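You operate a simulated robot arm through the tools that you are given. There is no shell and no other tool. Be economical: measure what you need, move in short steps, check, and stop when the job is done.

Carry out the task below with a simulated robot arm. There is one attempt and no reset: what you move stays moved.

TASK
Latch the green block down in its cradle with the green key.
Fine: block into the cradle between the latches first; turn the silver and the gold latch to HOLD with the key; stand the key back in its holder.
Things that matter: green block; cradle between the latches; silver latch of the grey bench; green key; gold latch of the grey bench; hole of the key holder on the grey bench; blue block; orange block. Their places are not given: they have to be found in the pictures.

It is judged by the outcome, as a careful person would: the job done as asked, and still so three seconds after it is handed in. It fails if anything else is knocked over, pushed out of place, dropped, spilled or broken.

THE ROBOT
A 6-joint arm with a two-finger parallel gripper, fixed in place. Base frame: the origin is at the foot of the arm, x ahead of it, y to its left, z up; the work surface is at about z = 803. Lengths are in mm, angles in rad, forces in N, time in s.
With the tool pointing down near the work surface it reaches from about 240 to 640 mm from the base axis. Its first joint turns from -1.152 to 1.152 rad. Payload 2.7 kg.
Tool frame: the origin (TCP) lies between the finger pads and is the grasp point; the fingertips stand 23 mm ahead of it; z points along the fingers, y is the line along which they close. The gripper opens to 94 mm. The fingers are 38 mm wide and 10 mm thick; the gripper's body (54 by 96 mm) begins 39 mm behind the TCP.
Orientation is that of the tool frame in the base frame, as [roll, pitch, yaw] about the fixed x, y, z axes, in that order (R = Rz(yaw) Ry(pitch) Rx(roll)). With the fingers straight down and closing along the base's y, the tool's x points along the base's -x, its y along +y and its z along -z.

THE INTERFACE
- The arm moves only by the tool play_rows. Its argument "rows" is a list of rows, each a list of 7 numbers: the shift along the tool's x, y, z in mm, then the turn, a rotation vector about the tool's x, y, z in rad, then the opening, from 0 (shut) to 1 (fully open). In form: [[dx, dy, dz, ax, ay, az, jaw], ...]. A call has 1 to 10 rows; each row is the pose to reach, as a shift and turn from the pose commanded when the call began, along the tool's axes at that moment. A row lasts 0.2 s, in which the tool goes at most 50 mm and 0.15 rad; a call with a longer step from one row to the next is refused whole, and so is a gripper value outside its range. A pose out of reach is approached as far as the arm can. The call stops where the force on the tool passes 70 N (or 10 N more than at its start, if that is more) or the arm is blocked; 0.2 s more then pass. The fingers move at their own pace (about 45 mm/s each) and stop on an object; they squeeze with about 36 N. The grip force told is the motor's: it shows also when the fingers shut on nothing. Time passes only in rows, and 0.2 s behind the last, so rows that repeat a pose let the fingers close. It gives the time, the measured TCP pose, the force on the tool (base axes), the opening and the grip force at its end, in the units of the frame above (readings bear some noise).
- Cameras (640 x 400 px; columns grow to the right, rows downward): "scene" is fixed at [81.7, -431.8, 1418.7]; the picture's right is [0.74, -0.67, 0.00], its down [-0.28, -0.31, -0.91] and it looks along [0.61, 0.68, -0.42] (base axes); focal length 367 px, centre (320, 200). "wrist" rides on the gripper at [-39, 0, -44] in the tool frame; the picture's right is [0.00, -1.00, 0.00], its down [0.97, 0.00, -0.24] and it looks along [0.24, 0.00, 0.97] (tool axes); focal length 218 px, centre (320, 200).
- camera(camera): a new picture of that camera. No time passes.
- point_at(camera, pixels): for up to 12 pixels [column, row] of the newest picture of that camera ("zoom" is the newest enlarged one), the place [x, y, z] in the base frame of the surface seen there, good to about 2 mm. No time passes.
- close_up(camera, box): a new picture of the part [left, top, right, bottom] of that camera's present view, enlarged. No time passes.
- close_job(): hands the job in; it is judged then, once.

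Work in short steps. Measure before you move; look again where a grasp or a placing could have gone wrong, and mend it. You have 80 turns and 54 pictures in all, the two below and enlarged ones among them. Open the gripper and draw the arm clear of the work before you hand the job in, unless the task says otherwise; then end with one line.

The tools are called after "Call:" as name(argument=value, ...) on one line, values as JSON. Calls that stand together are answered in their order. play_rows: Moves the arm, as the interface text tells. Its arguments: {"type":"object","properties":{"rows":{"type":"array","items":{"type":"array","items":{"type":"number"}}}},"required":["rows"]} The other tools are called the same way: camera (camera) takes a picture; point_at (camera, pixels) gives the place of the surface under pixels of a picture; close_up (camera, box) takes an enlarged picture of a part of a camera's view; close_job () hands the job in.

At the start:

```text
clock: 0.0
ee_pos: [421.9, 30.3, 1194.0]
orientation: [-3.141, -0.001, 3.141]
wrist_force: [0.1, 1.0, -0.1]
width: 94.2
finger_force: 0.0
```

scene: 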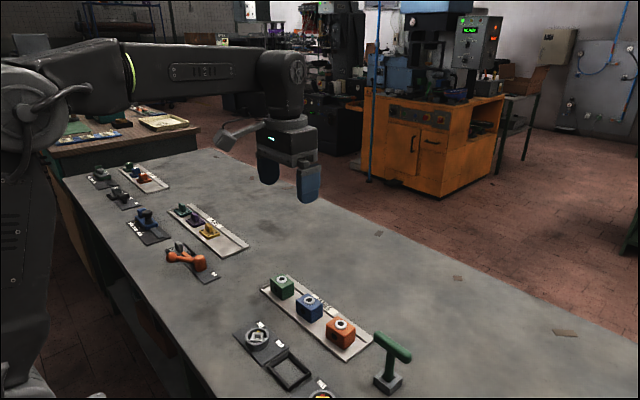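
wrist: 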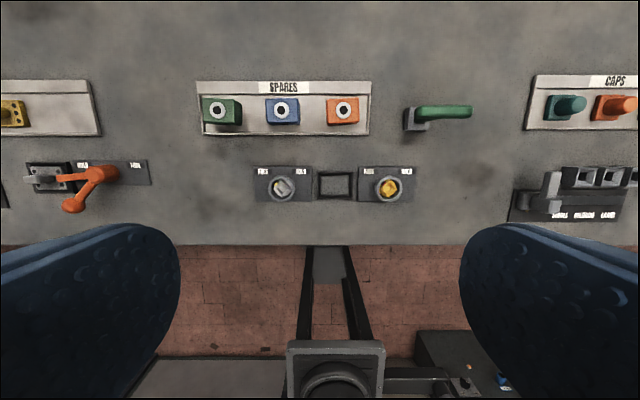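

The wrist view shows the blocks (row ~110), the latches at (282,187) and (390,187), the cradle at (337,185) and the key at (440,113). I enlarge these and measure them.

Call:
close_up(camera="wrist", box=[190, 70, 490, 220])

Call:
close_up(camera="scene", box=[220, 260, 430, 400])

Call:
point_at(camera="wrist", pixels=[[218, 111], [282, 111], [343, 111], [337, 185], [282, 187], [390, 187], [415, 115], [430, 112], [445, 112], [468, 112], [320, 185], [354, 185]])

```text
2.13 times, centred on (340, 145) of wrist
```

zoom: 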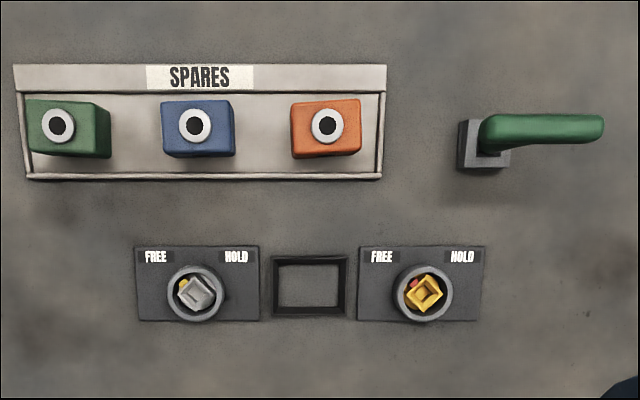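

```text
2.86 times, centred on (325, 330) of scene
```

zoom: 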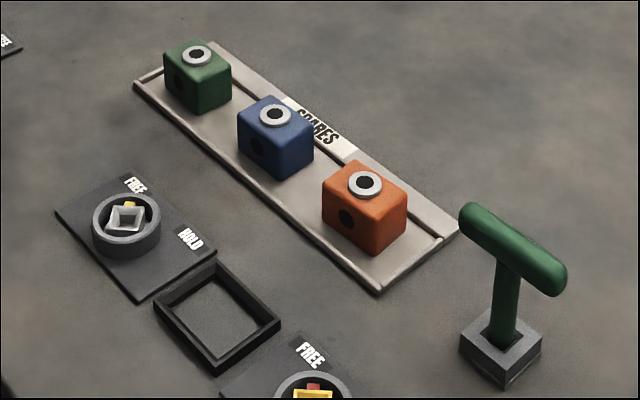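

```text
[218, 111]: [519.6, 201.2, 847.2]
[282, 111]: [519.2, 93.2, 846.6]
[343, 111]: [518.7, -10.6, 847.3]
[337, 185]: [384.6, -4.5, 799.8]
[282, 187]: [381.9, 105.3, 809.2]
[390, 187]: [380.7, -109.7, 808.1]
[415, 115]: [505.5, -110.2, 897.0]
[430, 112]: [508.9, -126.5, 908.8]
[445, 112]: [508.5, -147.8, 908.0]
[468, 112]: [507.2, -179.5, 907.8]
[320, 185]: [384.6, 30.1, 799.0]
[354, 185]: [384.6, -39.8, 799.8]
```

Next I go lower, to about (470, 90, 1030), to view the green block and the silver latch closely.

Call:
play_rows(rows=[[-15, 15, 40, 0, 0, 0, 1], [-30, 30, 80, 0, 0, 0, 1], [-40, 45, 120, 0, 0, 0, 1], [-50, 60, 164, 0, 0, 0, 1], [-50, 60, 164, 0, 0, 0, 1]])

Call:
camera(camera="wrist")

```text
clock: 1.2
ee_pos: [470.8, 89.2, 1031.7]
orientation: [3.141, 0.0, 3.142]
wrist_force: [-0.1, 0.5, -0.6]
width: 93.8
finger_force: 0.2
```

```text
49 pictures are left
```

wrist: 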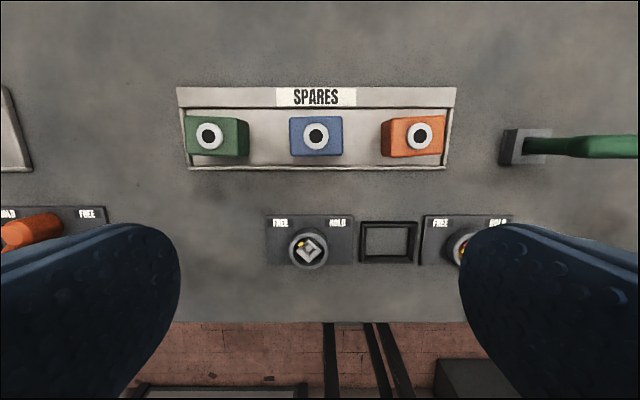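

Call:
close_up(camera="wrist", box=[170, 80, 460, 270])

Call:
point_at(camera="wrist", pixels=[[190, 120], [220, 120], [190, 151], [220, 151], [209, 135], [388, 240], [364, 240], [413, 240], [388, 224], [388, 259], [308, 250], [301, 244]])

```text
2.11 times, centred on (315, 175) of wrist
```

zoom: 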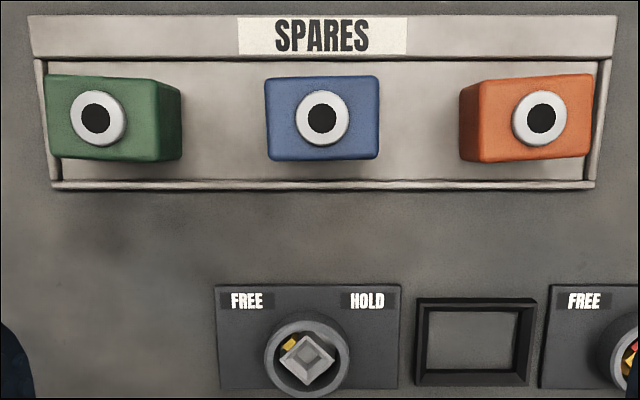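

```text
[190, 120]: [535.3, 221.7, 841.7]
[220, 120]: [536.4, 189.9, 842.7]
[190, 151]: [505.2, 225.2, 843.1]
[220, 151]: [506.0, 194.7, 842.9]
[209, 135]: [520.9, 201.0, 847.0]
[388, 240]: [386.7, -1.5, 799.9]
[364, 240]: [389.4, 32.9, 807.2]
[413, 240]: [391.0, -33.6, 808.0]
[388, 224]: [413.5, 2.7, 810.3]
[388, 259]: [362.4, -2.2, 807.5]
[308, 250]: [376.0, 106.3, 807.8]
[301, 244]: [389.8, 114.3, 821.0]
```

Now a look straight over the cradle and latches from lower down.

Call:
play_rows(rows=[[20, -30, 20, 0, 0, 0, 1], [45, -60, 40, 0, 0, 0, 1], [70, -90, 50, 0, 0, 0, 1], [70, -90, 50, 0, 0, 0, 1]])

Call:
close_up(camera="wrist", box=[180, 125, 460, 300])

```text
clock: 2.2
ee_pos: [403.2, -0.1, 980.9]
orientation: [-3.141, 0.001, -3.141]
wrist_force: [0.3, 0.7, 0.0]
width: 94.2
finger_force: 0.1
```

```text
2.29 times, centred on (320, 212) of wrist
```

zoom: 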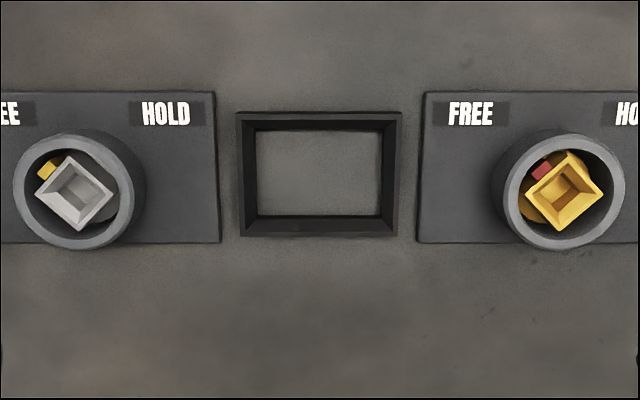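

Call:
point_at(camera="zoom", pixels=[[246, 170], [390, 170], [318, 121], [318, 226], [262, 170], [376, 170], [318, 136], [318, 210], [71, 186], [566, 188], [75, 136], [565, 140]])

Call:
point_at(camera="zoom", pixels=[[62, 158], [110, 191], [80, 226], [38, 192], [562, 158], [600, 190], [565, 224], [530, 195], [18, 190], [120, 190], [507, 190], [618, 190]])

```text
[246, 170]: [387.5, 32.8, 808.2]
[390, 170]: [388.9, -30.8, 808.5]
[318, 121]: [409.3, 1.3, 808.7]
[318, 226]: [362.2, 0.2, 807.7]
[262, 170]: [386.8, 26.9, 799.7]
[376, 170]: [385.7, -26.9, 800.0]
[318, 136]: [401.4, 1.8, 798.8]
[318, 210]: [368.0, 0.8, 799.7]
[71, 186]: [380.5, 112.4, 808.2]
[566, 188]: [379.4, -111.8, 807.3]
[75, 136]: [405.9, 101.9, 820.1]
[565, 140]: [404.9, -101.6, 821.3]
```

```text
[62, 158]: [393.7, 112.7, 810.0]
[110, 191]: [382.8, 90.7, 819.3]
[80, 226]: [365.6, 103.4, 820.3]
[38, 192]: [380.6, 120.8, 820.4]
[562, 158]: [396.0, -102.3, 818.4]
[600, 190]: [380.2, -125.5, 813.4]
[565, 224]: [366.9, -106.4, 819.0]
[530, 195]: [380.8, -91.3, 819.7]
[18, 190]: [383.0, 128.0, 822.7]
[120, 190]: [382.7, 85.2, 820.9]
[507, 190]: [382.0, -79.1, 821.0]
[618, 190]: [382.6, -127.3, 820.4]
```

Cradle centre is about (385.7, 0.8), with an inner size of about 39 x 55. Now I look straight over the green block to measure it.

Call:
play_rows(rows=[[-30, 45, 0, 0, 0, 0, 1], [-60, 85, 0, 0, 0, 0, 1], [-90, 125, 0, 0, 0, 0, 1], [-105, 165, 10, 0, 0, 0, 1], [-117, 199, 20, 0, 0, 0, 1], [-117, 199, 20, 0, 0, 0, 1]])

Call:
close_up(camera="wrist", box=[240, 140, 400, 240])

Call:
point_at(camera="zoom", pixels=[[200, 150], [200, 250], [440, 150], [440, 250], [320, 120], [320, 280], [320, 200]])

```text
refused: row 1 steps farther than a row can; nothing moved
```

```text
4.00 times, centred on (320, 190) of wrist
```

zoom: 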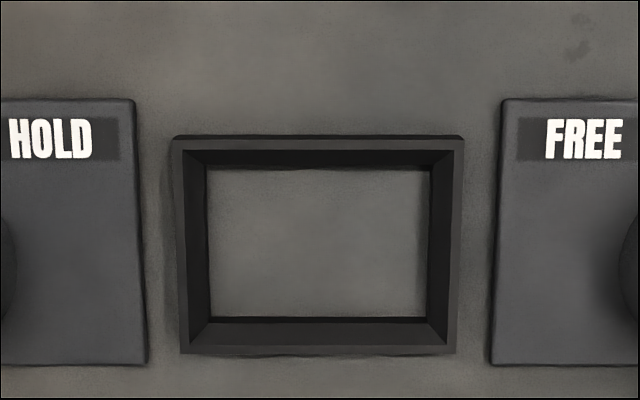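

```text
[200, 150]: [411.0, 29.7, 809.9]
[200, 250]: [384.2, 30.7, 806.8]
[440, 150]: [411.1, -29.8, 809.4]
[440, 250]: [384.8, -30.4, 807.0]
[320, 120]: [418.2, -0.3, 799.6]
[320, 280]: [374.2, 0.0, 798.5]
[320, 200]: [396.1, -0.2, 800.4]
```

The refusal came from a step over 50 mm, so I replay the move with shorter ones. From this view the cradle has a funnelled inside and its centre is about (385.3, 0.4).

Call:
play_rows(rows=[[-24, 40, 0, 0, 0, 0, 1], [-48, 80, 5, 0, 0, 0, 1], [-72, 120, 10, 0, 0, 0, 1], [-96, 160, 15, 0, 0, 0, 1], [-117, 199, 20, 0, 0, 0, 1], [-117, 199, 20, 0, 0, 0, 1]])

Call:
close_up(camera="wrist", box=[240, 140, 400, 240])

Call:
point_at(camera="zoom", pixels=[[200, 150], [200, 250], [440, 150], [440, 250], [320, 120], [320, 280], [320, 200]])

```text
clock: 3.6
ee_pos: [522.7, 199.8, 960.0]
orientation: [3.141, 0.0, -3.141]
wrist_force: [0.3, -0.2, -0.4]
width: 94.2
finger_force: 0.1
```

```text
4.00 times, centred on (320, 190) of wrist
```

zoom: 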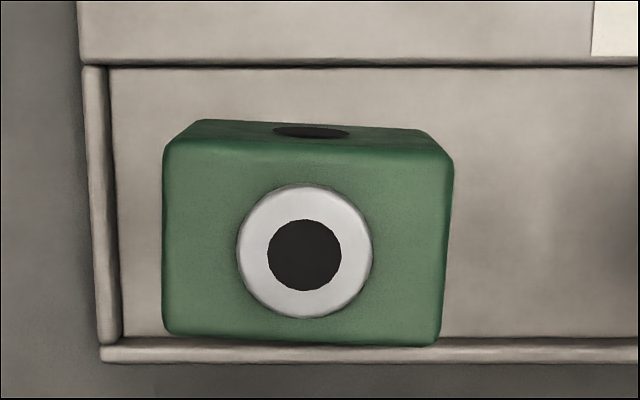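

```text
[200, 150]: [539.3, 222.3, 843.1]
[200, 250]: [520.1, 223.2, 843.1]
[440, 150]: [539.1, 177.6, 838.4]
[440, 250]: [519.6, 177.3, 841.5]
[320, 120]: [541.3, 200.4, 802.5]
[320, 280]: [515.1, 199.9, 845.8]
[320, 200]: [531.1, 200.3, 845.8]
```

Block centre is about (521, 202), yaw about -0.047, with its top at z 843. I lower part way with matching yaw and an opening of 0.8, and check the pose reading.

Call:
play_rows(rows=[[0, 1, 30, 0, 0, 0.047, 0.8], [0, 2, 60, 0, 0, 0.047, 0.8], [0, 2, 75, 0, 0, 0.047, 0.8], [0, 2, 75, 0, 0, 0.047, 0.8]])

Call:
camera(camera="wrist")

```text
clock: 4.6
ee_pos: [521.9, 200.6, 884.3]
orientation: [3.14, 0.0, 3.095]
wrist_force: [-0.7, -0.6, -0.1]
width: 75.4
finger_force: 0.1
```

```text
44 pictures are left
```

wrist: 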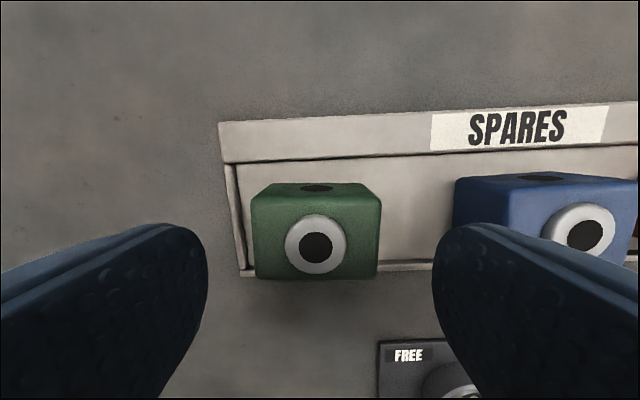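

The block is centred between the fingers (cols 252-380). I descend 48 mm and close.

Call:
play_rows(rows=[[0, 1, 25, 0, 0, 0, 0.8], [0, 1.5, 48, 0, 0, 0, 0.8], [0, 1.5, 48, 0, 0, 0, 0.8], [0, 1.5, 48, 0, 0, 0, 0.4], [0, 1.5, 48, 0, 0, 0, 0.4], [0, 1.5, 48, 0, 0, 0, 0.4]])

Call:
camera(camera="wrist")

```text
clock: 6.0
ee_pos: [520.9, 201.4, 837.1]
orientation: [-3.14, 0.0, 3.093]
wrist_force: [0.0, 0.1, 0.7]
width: 55.7
finger_force: 36.1
```

```text
43 pictures are left
```

wrist: 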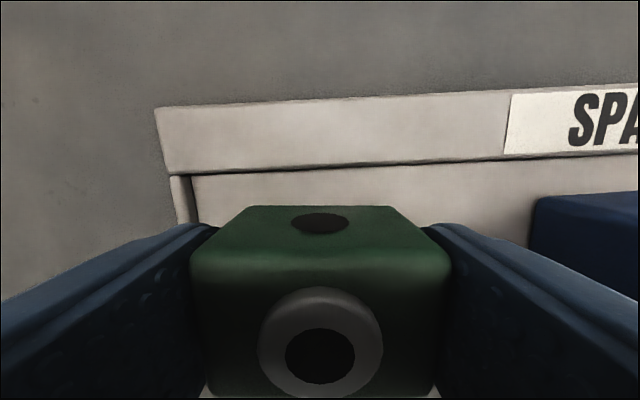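

The block is gripped (width 55.7) with its ring centred about 0.5 mm from the TCP. I lift 70, carry it over the cradle and straighten the yaw.

Call:
play_rows(rows=[[0, 0, -35, 0, 0, 0, 0.4], [0, 0, -70, 0, 0, 0, 0.4], [20, -38, -70, 0, 0, -0.01, 0.4], [42, -76, -70, 0, 0, -0.02, 0.4], [65, -114, -70, 0, 0, -0.03, 0.4], [88, -152, -70, 0, 0, -0.047, 0.4], [110, -185, -70, 0, 0, -0.047, 0.4], [125.7, -207.3, -70, 0, 0, -0.047, 0.4], [125.7, -207.3, -70, 0, 0, -0.047, 0.4]])

Call:
camera(camera="wrist")

Call:
camera(camera="scene")

```text
clock: 8.0
ee_pos: [385.6, -1.0, 908.6]
orientation: [-3.141, 0.0, -3.141]
wrist_force: [-0.4, 0.1, -0.1]
width: 37.3
finger_force: 0.1
```

```text
42 pictures are left
```

wrist: 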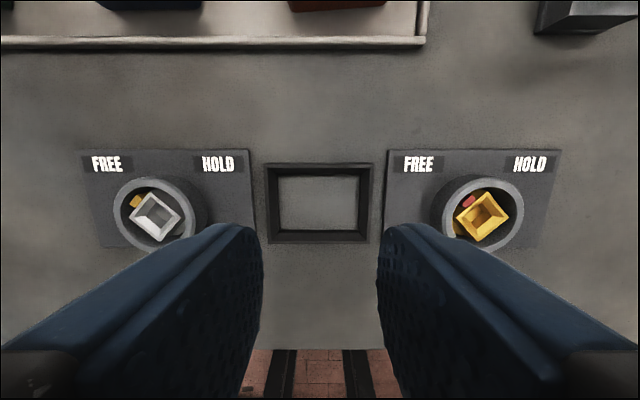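

```text
41 pictures are left
```

scene: 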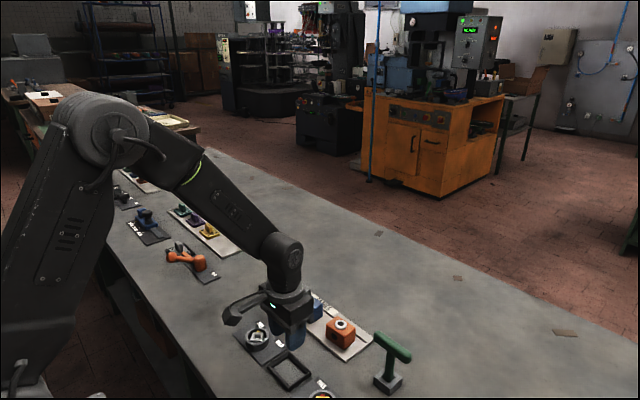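

The fingers closed to 37 mm, so the block slipped out. I go back over the tray to find it.

Call:
play_rows(rows=[[-10, 25, -40, 0, 0, 0, 1], [-30, 60, -70, 0, 0, 0, 1], [-60, 95, -90, 0, 0, 0, 1], [-90, 120, -90, 0, 0, 0, 1], [-90, 120, -90, 0, 0, 0, 1]])

Call:
camera(camera="wrist")

```text
refused: row 2 steps farther than a row can; nothing moved
```

```text
40 pictures are left
```

wrist: 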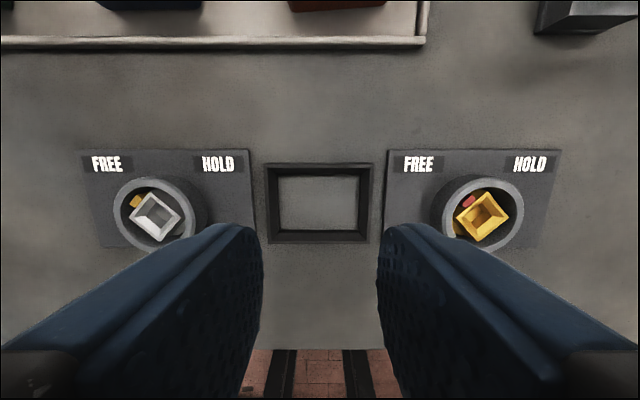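

Call:
play_rows(rows=[[-10, 20, -30, 0, 0, 0, 1], [-25, 45, -60, 0, 0, 0, 1], [-50, 75, -85, 0, 0, 0, 1], [-75, 100, -90, 0, 0, 0, 1], [-90, 120, -90, 0, 0, 0, 1], [-90, 120, -90, 0, 0, 0, 1]])

Call:
camera(camera="wrist")

```text
clock: 9.4
ee_pos: [473.0, 121.6, 997.9]
orientation: [-3.141, -0.001, -3.141]
wrist_force: [-0.2, 0.5, 0.2]
width: 94.1
finger_force: 0.1
```

```text
39 pictures are left
```

wrist: 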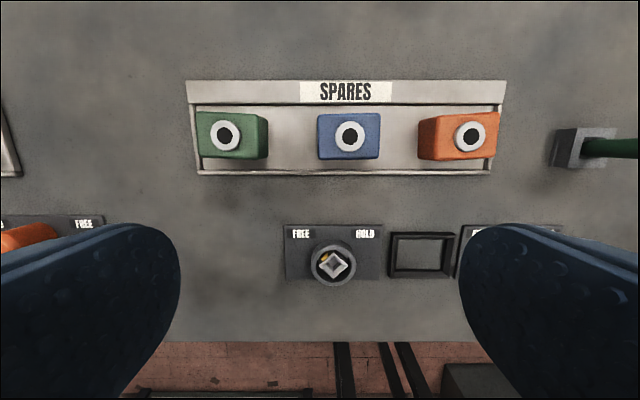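

The green block is still in its tray spot, so it slipped at the lift. I measure it again closely before regripping deeper and lifting slowly.

Call:
play_rows(rows=[[-20, 30, 10, 0, 0, 0, 1], [-40, 60, 25, 0, 0, 0, 1], [-48, 80, 40, 0, 0, 0, 1], [-48, 80, 40, 0, 0, 0, 1]])

Call:
close_up(camera="wrist", box=[240, 140, 400, 240])

Call:
point_at(camera="zoom", pixels=[[104, 250], [200, 351], [140, 200], [560, 200], [300, 170]])

```text
clock: 10.4
ee_pos: [521.5, 201.6, 957.4]
orientation: [-3.141, 0.0, -3.141]
wrist_force: [-0.6, -0.6, 0.1]
width: 94.1
finger_force: 0.0
```

```text
4.00 times, centred on (320, 190) of wrist
```

zoom: 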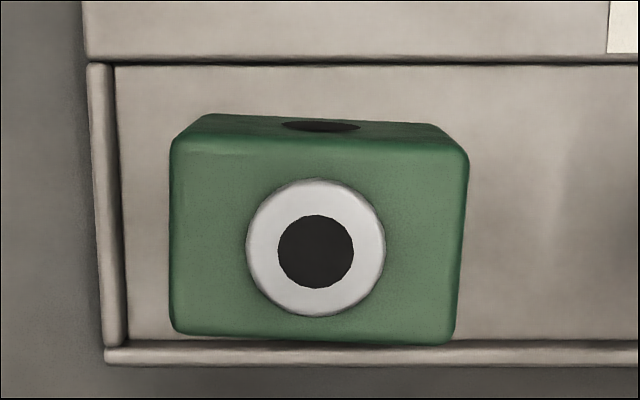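

```text
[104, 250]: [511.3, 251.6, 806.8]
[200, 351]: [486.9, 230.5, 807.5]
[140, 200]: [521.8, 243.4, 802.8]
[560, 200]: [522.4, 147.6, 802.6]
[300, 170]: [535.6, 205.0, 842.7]
```

Same pose as before, with tray floor at 802.7 and rim at 807. I go deeper to TCP z ≈ 829.5 with an opening of 0.72, squeeze with jaw 0, then raise slowly by 10 mm.

Call:
play_rows(rows=[[0, 0, 35, 0, 0, 0.052, 0.72], [0, 0, 70, 0, 0, 0.052, 0.72], [0, 0, 105, 0, 0, 0.052, 0.72], [0, 0, 128, 0, 0, 0.052, 0.72], [0, 0, 128, 0, 0, 0.052, 0], [0, 0, 128, 0, 0, 0.052, 0], [0, 0, 128, 0, 0, 0.052, 0], [0, 0, 128, 0, 0, 0.052, 0]])

Call:
play_rows(rows=[[0, 0, -1, 0, 0, 0, 0], [0, 0, -3, 0, 0, 0, 0], [0, 0, -5, 0, 0, 0, 0], [0, 0, -8, 0, 0, 0, 0], [0, 0, -11, 0, 0, 0, 0], [0, 0, -14, 0, 0, 0, 0], [0, 0, -14, 0, 0, 0, 0]])

Call:
camera(camera="wrist")

```text
clock: 12.2
ee_pos: [522.7, 200.3, 830.4]
orientation: [3.141, 0.001, 3.088]
wrist_force: [1.1, -0.2, 0.7]
width: 55.7
finger_force: 35.5
```

```text
clock: 13.8
ee_pos: [521.8, 201.1, 842.5]
orientation: [3.141, -0.001, 3.089]
wrist_force: [-0.3, 0.0, -2.6]
width: 55.9
finger_force: 35.8
```

```text
37 pictures are left
```

wrist: 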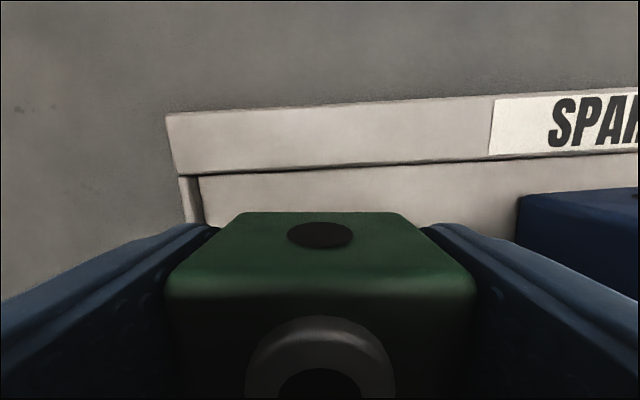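

It is held this time (about 2.6 N on the tool, width 55.9). I lift on gently.

Call:
play_rows(rows=[[0, 0, -4, 0, 0, 0, 0], [0, 0, -9, 0, 0, 0, 0], [0, 0, -15, 0, 0, 0, 0], [0, 0, -21, 0, 0, 0, 0], [0, 0, -27, 0, 0, 0, 0], [0, 0, -33, 0, 0, 0, 0], [0, 0, -38, 0, 0, 0, 0], [0, 0, -41, 0, 0, 0, 0], [0, 0, -42, 0, 0, 0, 0]])

```text
clock: 15.8
ee_pos: [521.6, 201.7, 885.1]
orientation: [-3.141, 0.001, 3.089]
wrist_force: [-0.4, 0.1, -1.9]
width: 55.6
finger_force: 35.9
```

Still held. Now I carry it toward the cradle in gentle steps, straightening the yaw on the way.

Call:
play_rows(rows=[[5, -8, 0, 0, 0, 0, 0], [13, -21, 0, 0, 0, -0.01, 0], [25, -41, 0, 0, 0, -0.02, 0], [39, -65, 0, 0, 0, -0.03, 0], [54, -90, 0, 0, 0, -0.04, 0], [69, -115, 0, 0, 0, -0.052, 0], [84, -140, 0, 0, 0, -0.052, 0], [99, -164, 0, 0, 0, -0.052, 0], [111, -184, 0, 0, 0, -0.052, 0], [118, -196, 0, 0, 0, -0.052, 0]])

Call:
camera(camera="wrist")

```text
clock: 18.0
ee_pos: [393.3, 10.4, 886.9]
orientation: [3.14, 0.002, -3.141]
wrist_force: [-0.2, 0.2, -2.4]
width: 55.9
finger_force: 35.8
```

```text
36 pictures are left
```

wrist: 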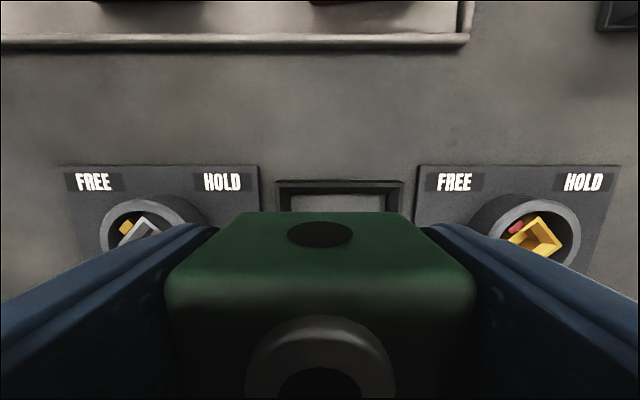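

The grip is stable. I move over the cradle and lower halfway.

Call:
play_rows(rows=[[4, -5, 0, 0, 0, 0, 0], [7.7, -10.3, 0, 0, 0, 0, 0], [7.7, -10.3, 5, 0, 0, 0, 0], [7.7, -10.3, 12, 0, 0, 0, 0], [7.7, -10.3, 20, 0, 0, 0, 0], [7.7, -10.3, 27, 0, 0, 0, 0], [7.7, -10.3, 33, 0, 0, 0, 0], [7.7, -10.3, 36, 0, 0, 0, 0], [7.7, -10.3, 36, 0, 0, 0, 0]])

Call:
camera(camera="wrist")

Call:
close_up(camera="scene", box=[220, 280, 380, 400])

```text
clock: 20.0
ee_pos: [386.3, 1.5, 848.8]
orientation: [3.141, 0.0, -3.141]
wrist_force: [-0.2, -0.7, -1.7]
width: 56.0
finger_force: 36.6
```

```text
35 pictures are left
```

wrist: 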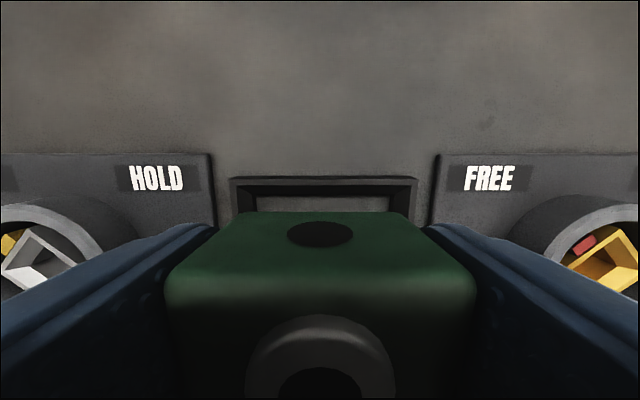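

```text
3.33 times, centred on (300, 340) of scene
```

zoom: 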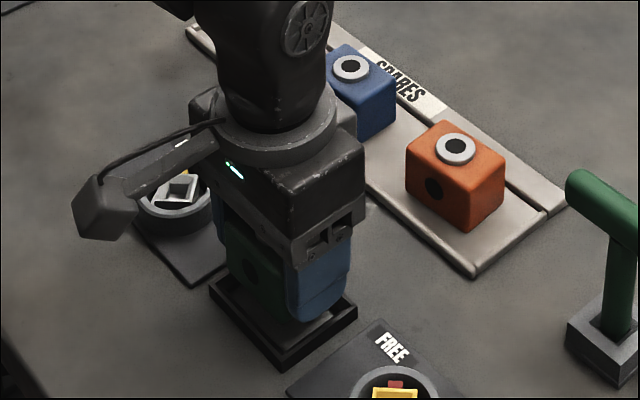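

Call:
close_up(camera="wrist", box=[220, 160, 430, 290])

Call:
point_at(camera="zoom", pixels=[[320, 53], [320, 60], [320, 70], [320, 85], [320, 95], [320, 105], [320, 125], [50, 100], [590, 100]])

```text
3.05 times, centred on (325, 225) of wrist
```

zoom: 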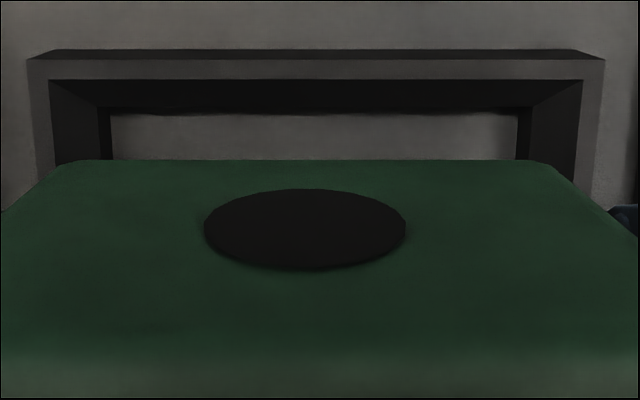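

```text
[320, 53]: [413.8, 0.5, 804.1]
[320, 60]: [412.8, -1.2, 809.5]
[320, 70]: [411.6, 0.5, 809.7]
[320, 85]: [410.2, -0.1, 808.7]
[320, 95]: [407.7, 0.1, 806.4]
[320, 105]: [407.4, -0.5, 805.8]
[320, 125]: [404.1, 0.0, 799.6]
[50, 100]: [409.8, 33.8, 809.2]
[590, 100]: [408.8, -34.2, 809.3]
```

The cradle centre refines to about (385.1, 0.2), against a TCP at (386.3, 1.6). I shift by (-1.4, -1.4) and lower 18 mm.

Call:
play_rows(rows=[[1.4, -1.4, 0, 0, 0, 0, 0], [1.4, -1.4, 4, 0, 0, 0, 0], [1.4, -1.4, 8, 0, 0, 0, 0], [1.4, -1.4, 12, 0, 0, 0, 0], [1.4, -1.4, 15, 0, 0, 0, 0], [1.4, -1.4, 18, 0, 0, 0, 0], [1.4, -1.4, 18, 0, 0, 0, 0]])

Call:
camera(camera="wrist")

```text
clock: 21.6
ee_pos: [385.8, -1.1, 833.0]
orientation: [-3.141, 0.002, 3.141]
wrist_force: [-13.4, -3.0, 44.6]
width: 55.9
finger_force: 36.0
```

```text
32 pictures are left
```

wrist: 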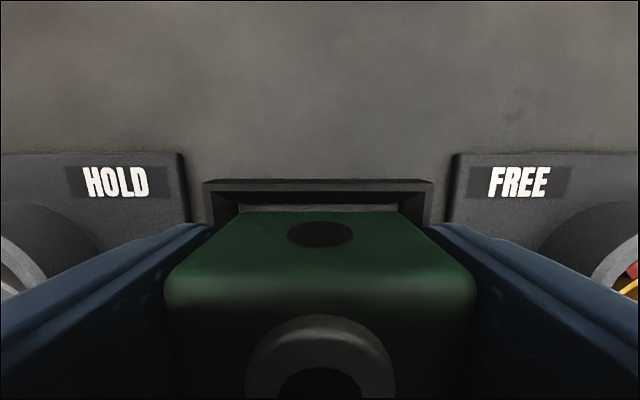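

The upward force suggests the fingertips (z ≈ 810) are resting on the rim while the block's bottom is about 4 mm above the floor, inside the funnel. I check the centring closely first.

Call:
play_rows(rows=[[0, 0, -1, 0, 0, 0, 0], [0, 0, -2, 0, 0, 0, 0]])

Call:
close_up(camera="wrist", box=[190, 160, 450, 320])

Call:
point_at(camera="zoom", pixels=[[320, 55], [320, 70], [320, 100], [320, 118], [320, 135], [320, 155], [320, 250]])

Call:
close_up(camera="scene", box=[250, 310, 350, 400])

```text
clock: 22.2
ee_pos: [384.8, -0.3, 832.5]
orientation: [3.141, 0.003, 3.14]
wrist_force: [-3.9, -6.2, 26.4]
width: 55.9
finger_force: 35.8
```

```text
2.46 times, centred on (320, 240) of wrist
```

zoom: 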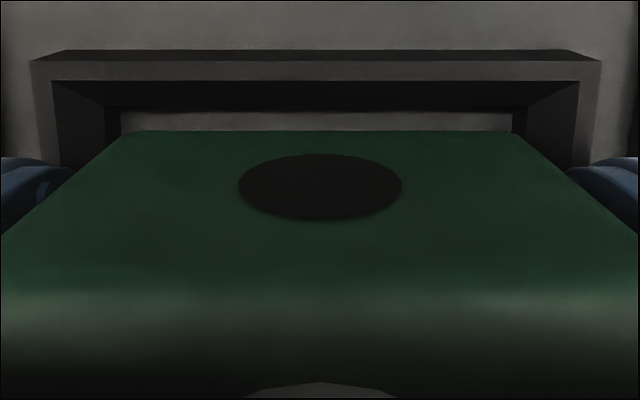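

```text
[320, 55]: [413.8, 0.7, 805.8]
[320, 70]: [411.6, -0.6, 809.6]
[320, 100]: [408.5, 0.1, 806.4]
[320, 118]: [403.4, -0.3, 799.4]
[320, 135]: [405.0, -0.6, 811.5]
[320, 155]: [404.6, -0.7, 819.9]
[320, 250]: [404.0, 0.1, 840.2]
```

```text
4.44 times, centred on (300, 355) of scene
```

zoom: 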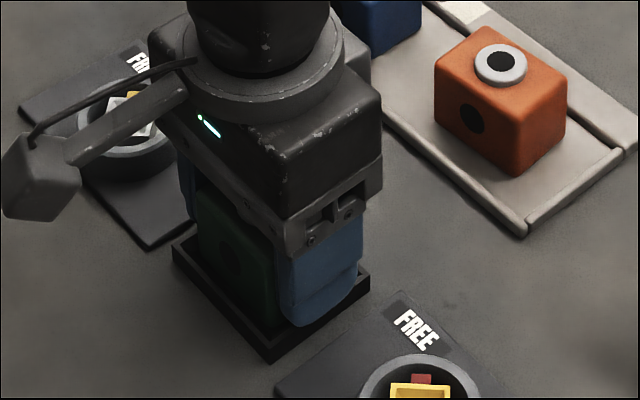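

The block is centred in the funnel (its +x face at 404.5, centre about 384.7). I relieve the load and open just enough to let it settle.

Call:
play_rows(rows=[[0, 0, -1.5, 0, 0, 0, 0], [0, 0, -1.5, 0, 0, 0, 0.66], [0, 0, -1.5, 0, 0, 0, 0.7], [0, 0, -1.5, 0, 0, 0, 0.75], [0, 0, -20, 0, 0, 0, 0.75], [0, 0, -50, 0, 0, 0, 0.75], [0, 0, -80, 0, 0, 0, 0.8], [0, 0, -100, 0, 0, 0, 0.8]])

Call:
close_up(camera="wrist", box=[240, 140, 400, 260])

Call:
close_up(camera="scene", box=[230, 300, 380, 400])

Call:
point_at(camera="wrist", pixels=[[320, 200], [300, 195], [340, 195], [300, 220], [340, 220]])

```text
clock: 24.0
ee_pos: [385.3, -0.8, 932.6]
orientation: [-3.141, 0.0, -3.141]
wrist_force: [0.1, 0.3, -0.2]
width: 75.2
finger_force: 0.0
```

```text
3.33 times, centred on (320, 200) of wrist
```

zoom: 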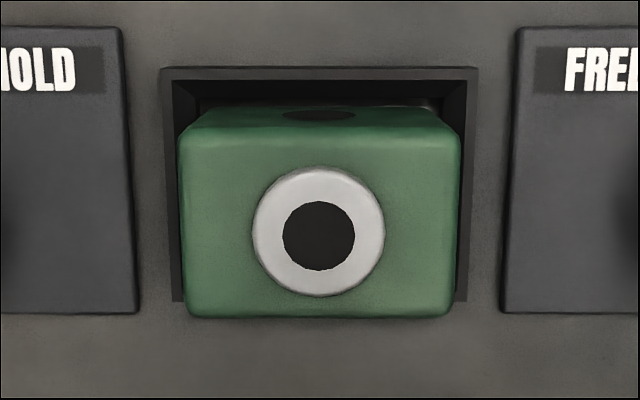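

```text
4.00 times, centred on (305, 350) of scene
```

zoom: 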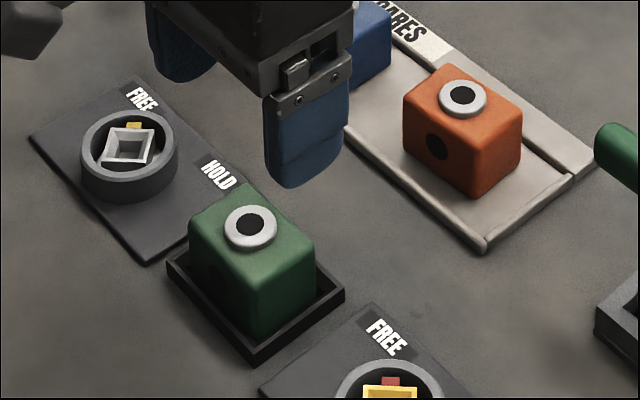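

```text
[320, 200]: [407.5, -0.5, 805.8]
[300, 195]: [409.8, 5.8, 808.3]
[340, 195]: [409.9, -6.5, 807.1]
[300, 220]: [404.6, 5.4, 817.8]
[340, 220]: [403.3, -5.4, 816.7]
```

Call:
point_at(camera="zoom", pixels=[[205, 222], [245, 262], [290, 235], [262, 200], [250, 227], [225, 205]])

Call:
close_up(camera="scene", box=[350, 320, 430, 400])

```text
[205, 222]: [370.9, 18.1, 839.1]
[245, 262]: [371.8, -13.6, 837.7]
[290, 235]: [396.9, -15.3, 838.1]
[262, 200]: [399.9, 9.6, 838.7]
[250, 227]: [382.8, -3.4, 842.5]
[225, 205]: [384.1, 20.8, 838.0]
```

```text
5.00 times, centred on (390, 360) of scene
```

zoom: 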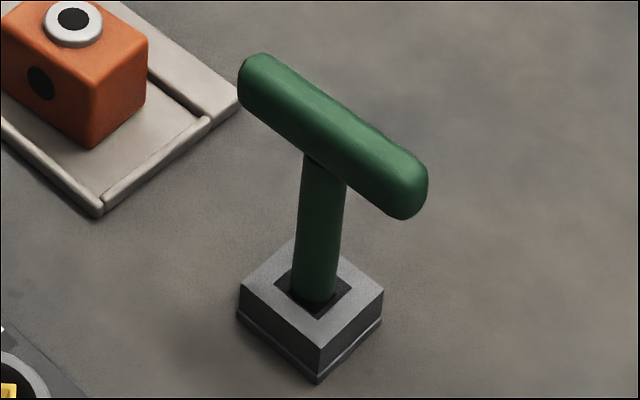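

The block is seated (top 839, floor 800). Now I measure the key: handle ends, shaft and holder.

Call:
point_at(camera="zoom", pixels=[[262, 72], [300, 110], [335, 130], [370, 160], [405, 190], [322, 190], [320, 230], [316, 270], [315, 292], [295, 258], [268, 290], [345, 300]])

Call:
point_at(camera="zoom", pixels=[[242, 285], [322, 343], [380, 292], [297, 243], [290, 285], [318, 312], [347, 290], [295, 265], [412, 190], [250, 80], [330, 145], [345, 145]])

```text
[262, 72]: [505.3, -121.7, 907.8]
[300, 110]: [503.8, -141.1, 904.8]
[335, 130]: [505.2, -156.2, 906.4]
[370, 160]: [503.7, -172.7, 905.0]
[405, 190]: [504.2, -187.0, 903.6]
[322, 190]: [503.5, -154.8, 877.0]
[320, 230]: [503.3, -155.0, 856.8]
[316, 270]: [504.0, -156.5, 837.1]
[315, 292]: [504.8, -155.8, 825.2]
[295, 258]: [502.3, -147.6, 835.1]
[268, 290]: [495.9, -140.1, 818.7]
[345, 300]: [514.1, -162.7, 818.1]
```

```text
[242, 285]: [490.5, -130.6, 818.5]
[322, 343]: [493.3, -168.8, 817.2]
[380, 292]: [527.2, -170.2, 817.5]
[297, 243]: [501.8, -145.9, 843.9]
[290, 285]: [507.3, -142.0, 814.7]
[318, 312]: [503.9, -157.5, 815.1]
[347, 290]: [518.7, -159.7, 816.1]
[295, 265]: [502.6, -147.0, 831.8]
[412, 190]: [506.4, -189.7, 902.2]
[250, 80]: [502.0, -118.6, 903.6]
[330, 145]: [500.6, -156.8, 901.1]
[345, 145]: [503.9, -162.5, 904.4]
```

The key shaft is at about (508.5, -150), with its bar along y at z ≈ 899 and the holder top at 818. Now I look straight down on the silver latch, then the gold.

Call:
play_rows(rows=[[14, 36, 0, 0, 0, 0, 0.8], [28, 72, 0, 0, 0, 0, 0.8], [43, 107, 0, 0, 0, 0, 0.8], [43, 107, 0, 0, 0, 0, 0.8]])

Call:
close_up(camera="wrist", box=[264, 111, 376, 181])

Call:
point_at(camera="zoom", pixels=[[320, 200], [200, 200], [440, 200], [320, 100], [320, 300]])

Call:
play_rows(rows=[[0, -45, 0, 0, 0, 0, 0.8], [0, -90, 0, 0, 0, 0, 0.8], [0, -135, 0, 0, 0, 0, 0.8], [0, -175, 0, 0, 0, 0, 0.8], [0, -210, 0, 0, 0, 0, 0.8], [0, -210, 0, 0, 0, 0, 0.8]])

Call:
close_up(camera="wrist", box=[264, 111, 376, 181])

Call:
point_at(camera="zoom", pixels=[[320, 200], [200, 200], [440, 200], [320, 100], [320, 300]])

```text
clock: 25.0
ee_pos: [340.2, 106.9, 933.8]
orientation: [3.14, 0.001, 3.14]
wrist_force: [0.5, -0.2, -0.1]
width: 75.1
finger_force: 0.1
```

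```text
5.71 times, centred on (320, 146) of wrist
```

zoom: 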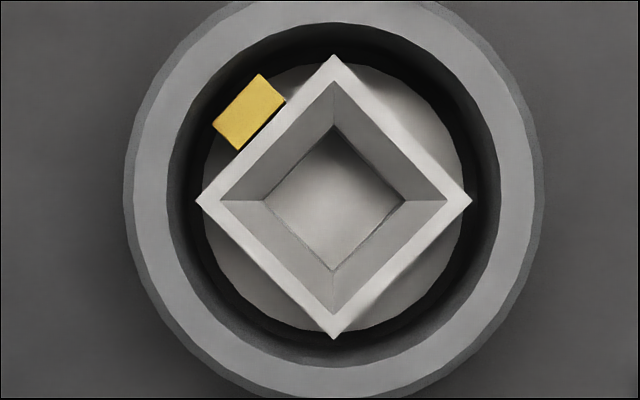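

```text
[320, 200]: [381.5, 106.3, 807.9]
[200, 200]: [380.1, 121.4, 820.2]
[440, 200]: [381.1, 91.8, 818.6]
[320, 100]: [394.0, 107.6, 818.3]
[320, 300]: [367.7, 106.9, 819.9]
```

```text
clock: 26.4
ee_pos: [341.7, -104.8, 934.0]
orientation: [3.141, -0.001, -3.141]
wrist_force: [-0.9, 0.3, -0.9]
width: 75.4
finger_force: 0.0
```

```text
5.71 times, centred on (320, 146) of wrist
```

zoom: 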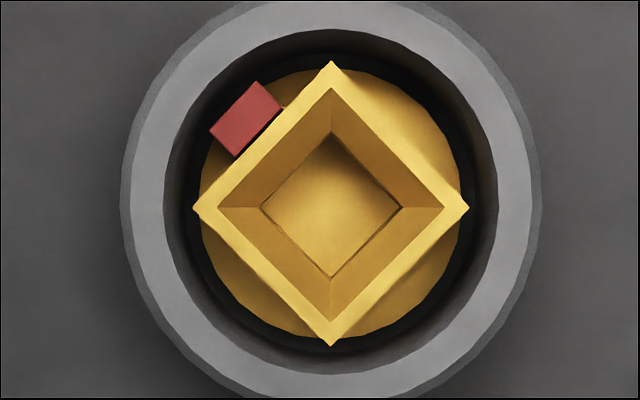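

```text
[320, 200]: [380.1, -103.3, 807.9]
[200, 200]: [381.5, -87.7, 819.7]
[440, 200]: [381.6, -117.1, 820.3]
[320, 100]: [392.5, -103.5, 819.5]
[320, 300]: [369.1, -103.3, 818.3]
```

Both sockets are exact 45° diamonds, with centres at silver ≈ (381.1, 105) and gold ≈ (380.6, -104.5) and pointers at the up-left (FREE). HOLD is 90° clockwise. Next I view the key from directly above.

Call:
play_rows(rows=[[-10, -5, -40, 0, 0, 0, 0.8], [-45, -16, -66, 0, 0, 0, 0.8], [-88, -32, -66, 0, 0, 0, 0.8], [-127, -47, -66, 0, 0, 0, 0.8], [-127, -47, -66, 0, 0, 0, 0.8]])

Call:
close_up(camera="wrist", box=[224, 86, 416, 206])

Call:
point_at(camera="zoom", pixels=[[320, 200], [200, 200], [440, 200], [260, 200], [380, 200]])

```text
clock: 27.6
ee_pos: [469.8, -150.6, 999.9]
orientation: [-3.141, 0.0, 3.14]
wrist_force: [0.2, -0.4, 0.5]
width: 75.2
finger_force: 0.0
```

```text
3.33 times, centred on (320, 146) of wrist
```

zoom: 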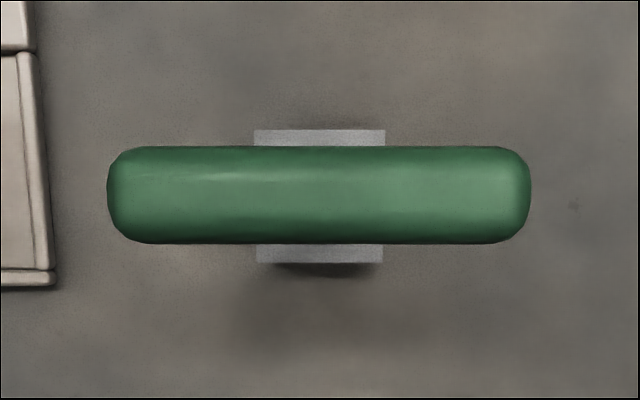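

```text
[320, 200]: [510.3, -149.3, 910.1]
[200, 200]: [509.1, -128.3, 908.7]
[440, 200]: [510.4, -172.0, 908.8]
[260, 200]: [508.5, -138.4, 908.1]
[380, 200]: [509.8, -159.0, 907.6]
```

The key's bar is centred at about (510, -149.7) and aligned with y. I turn the tool 90° (cw) above it.

Call:
play_rows(rows=[[-8, 0, 0, 0, 0, 0.145, 0.6], [-16, 0, 0, 0, 0, 0.29, 0.6], [-24, 0, 0, 0, 0, 0.435, 0.6], [-32, 0, 0, 0, 0, 0.58, 0.6], [-40, 0.8, 0, 0, 0, 0.725, 0.6], [-40, 0.8, 0, 0, 0, 0.87, 0.6], [-40, 0.8, 0, 0, 0, 1.015, 0.6], [-40, 0.8, 0, 0, 0, 1.16, 0.6], [-40, 0.8, 0, 0, 0, 1.305, 0.6], [-40, 0.8, 0, 0, 0, 1.45, 0.6]])

Call:
play_rows(rows=[[0, 0, 0, 0, 0, 0.121, 0.6], [0, 0, 0, 0, 0, 0.121, 0.6]])

Call:
camera(camera="wrist")

```text
clock: 29.8
ee_pos: [509.7, -147.5, 998.9]
orientation: [3.141, -0.001, 1.688]
wrist_force: [-0.7, -1.3, -0.4]
width: 56.4
finger_force: 0.1
```

```text
clock: 30.4
ee_pos: [509.5, -148.6, 999.2]
orientation: [3.141, -0.001, 1.569]
wrist_force: [1.6, 0.5, 0.5]
width: 56.5
finger_force: 0.0
```

```text
23 pictures are left
```

wrist: 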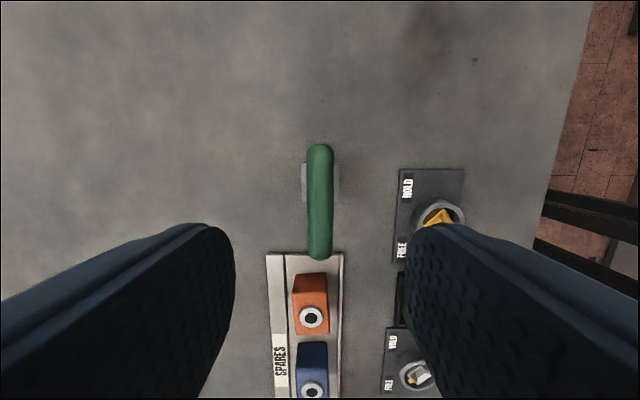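

Aligned over the key. I descend to z ≈ 897 and close on the bar.

Call:
play_rows(rows=[[-1, 0, 35, 0, 0, 0, 0.6], [-1, 0, 70, 0, 0, 0, 0.6], [-1, 0, 95, 0, 0, 0, 0.6], [-1, 0, 102, 0, 0, 0, 0.6], [-1, 0, 102, 0, 0, 0, 0.4], [-1, 0, 102, 0, 0, 0, 0.1], [-1, 0, 102, 0, 0, 0, 0], [-1, 0, 102, 0, 0, 0, 0], [-1, 0, 102, 0, 0, 0, 0]])

Call:
camera(camera="wrist")

Call:
close_up(camera="scene", box=[320, 290, 460, 400])

```text
clock: 32.4
ee_pos: [508.3, -148.9, 896.2]
orientation: [3.141, 0.0, 1.571]
wrist_force: [-0.2, 0.1, -0.3]
width: 18.0
finger_force: 36.0
```

```text
22 pictures are left
```

wrist: 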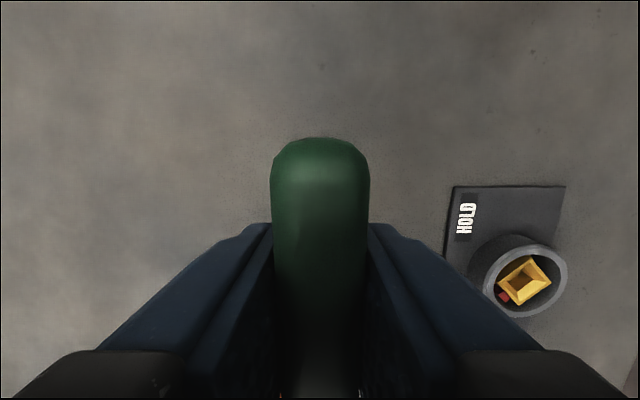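

```text
3.64 times, centred on (390, 345) of scene
```

zoom: 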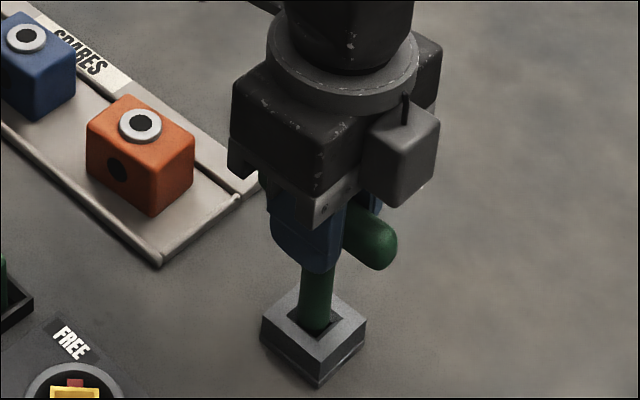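

Gripped at width 18. I lift slowly.

Call:
play_rows(rows=[[0, 0, -1, 0, 0, 0, 0], [0, 0, -4, 0, 0, 0, 0], [0, 0, -8, 0, 0, 0, 0], [0, 0, -14, 0, 0, 0, 0], [0, 0, -20, 0, 0, 0, 0], [0, 0, -27, 0, 0, 0, 0], [0, 0, -34, 0, 0, 0, 0], [0, 0, -40, 0, 0, 0, 0], [0, 0, -43, 0, 0, 0, 0], [0, 0, -44, 0, 0, 0, 0]])

Call:
close_up(camera="scene", box=[320, 250, 460, 400])

```text
clock: 34.6
ee_pos: [509.7, -149.7, 940.6]
orientation: [3.141, 0.0, 1.572]
wrist_force: [0.1, -0.2, -1.9]
width: 17.7
finger_force: 36.6
```

```text
2.67 times, centred on (390, 325) of scene
```

zoom: 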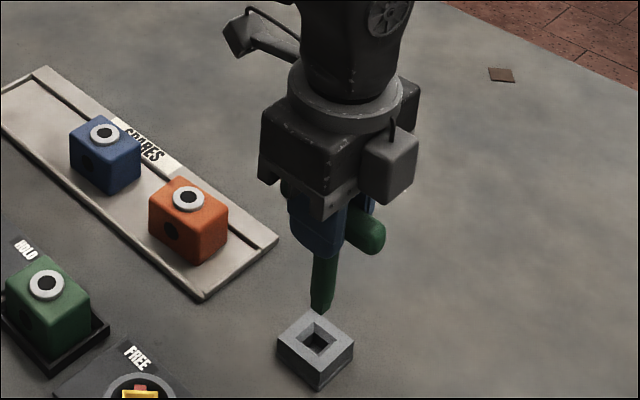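

The key is out of the holder. I measure the tip and shaft points, and the holder hole for the return.

Call:
point_at(camera="zoom", pixels=[[323, 262], [321, 285], [320, 300], [321, 308], [316, 340], [316, 327], [341, 341], [291, 345], [317, 317], [352, 348]])

Call:
close_up(camera="scene", box=[370, 330, 410, 390])

```text
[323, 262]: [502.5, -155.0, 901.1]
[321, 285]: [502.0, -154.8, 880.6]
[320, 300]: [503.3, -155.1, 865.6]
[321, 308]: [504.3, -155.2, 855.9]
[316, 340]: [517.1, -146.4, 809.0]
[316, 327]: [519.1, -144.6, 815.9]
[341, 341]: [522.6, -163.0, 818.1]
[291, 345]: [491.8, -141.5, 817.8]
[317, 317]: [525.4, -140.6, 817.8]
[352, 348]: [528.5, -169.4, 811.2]
```

```text
6.67 times, centred on (390, 360) of scene
```

zoom: 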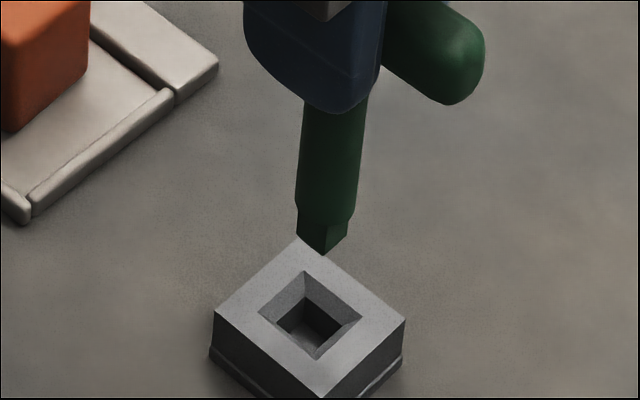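

The tip is square, aligned to the holder, and about 90 mm below the TCP. I rise 45 mm while turning the key 45° ccw, then travel to the silver latch.

Call:
play_rows(rows=[[0, 0, -6, 0, 0, -0.08, 0], [0, 0, -16, 0, 0, -0.2, 0], [0, 0, -26, 0, 0, -0.33, 0], [0, 0, -35, 0, 0, -0.46, 0], [5, -2, -42, 0, 0, -0.59, 0], [15, -8, -45, 0, 0, -0.7, 0], [30, -15, -45, 0, 0, -0.785, 0], [50, -25, -45, 0, 0, -0.785, 0], [72, -36, -45, 0, 0, -0.785, 0], [94, -47, -45, 0, 0, -0.785, 0]])

```text
clock: 36.8
ee_pos: [463.1, -57.0, 988.1]
orientation: [3.141, 0.0, 2.356]
wrist_force: [0.4, -0.5, -2.1]
width: 18.0
finger_force: 36.0
```

Call:
play_rows(rows=[[12, 4, 0, 0, 0, 0, 0], [30, 10, 0, 0, 0, 0, 0], [51, 17, 0, 0, 0, 0, 0], [73, 24, 0, 0, 0, 0, 0], [95, 31, 0, 0, 0, 0, 0], [117, 38.5, 0, 0, 0, 0, 0], [138, 45.5, 0, 0, 0, 0, 0], [156, 51.5, 0, 0, 0, 0, 0], [167, 55.2, 0, 0, 0, 0, 0], [171, 56.5, 0, 0, 0, 0, 0]])

Call:
play_rows(rows=[[0, 0, 10, 0, 0, 0, 0], [0, 0, 22, 0, 0, 0, 0], [0, 0, 34, 0, 0, 0, 0], [0, 0, 44, 0, 0, 0, 0], [0, 0, 50, 0, 0, 0, 0], [0, 0, 50, 0, 0, 0, 0]])

Call:
close_up(camera="scene", box=[210, 270, 310, 370])

Call:
camera(camera="wrist")

```text
clock: 39.0
ee_pos: [381.7, 103.8, 985.6]
orientation: [3.14, 0.001, 2.356]
wrist_force: [0.8, -1.2, -1.5]
width: 17.5
finger_force: 36.1
```

```text
clock: 40.4
ee_pos: [381.4, 105.2, 935.9]
orientation: [3.141, -0.001, 2.359]
wrist_force: [0.4, 0.1, -1.3]
width: 17.9
finger_force: 35.9
```

```text
4.00 times, centred on (260, 320) of scene
```

zoom: 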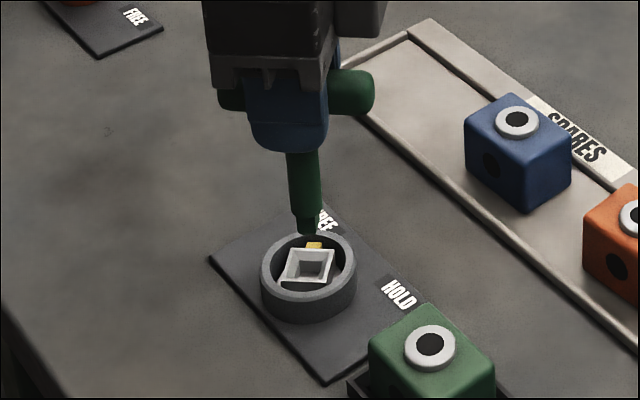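

```text
17 pictures are left
```

wrist: 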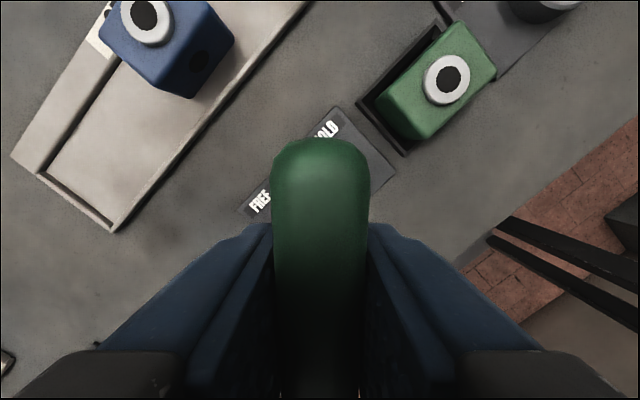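

Call:
point_at(camera="zoom", pixels=[[305, 165], [306, 185], [308, 205], [309, 225], [309, 230], [300, 225], [318, 225], [310, 268], [283, 285], [334, 250]])

```text
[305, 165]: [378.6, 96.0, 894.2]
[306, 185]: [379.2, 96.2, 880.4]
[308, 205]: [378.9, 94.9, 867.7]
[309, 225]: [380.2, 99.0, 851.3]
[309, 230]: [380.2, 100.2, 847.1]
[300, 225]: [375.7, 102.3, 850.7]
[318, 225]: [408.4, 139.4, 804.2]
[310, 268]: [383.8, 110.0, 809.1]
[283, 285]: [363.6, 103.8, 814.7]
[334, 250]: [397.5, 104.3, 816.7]
```

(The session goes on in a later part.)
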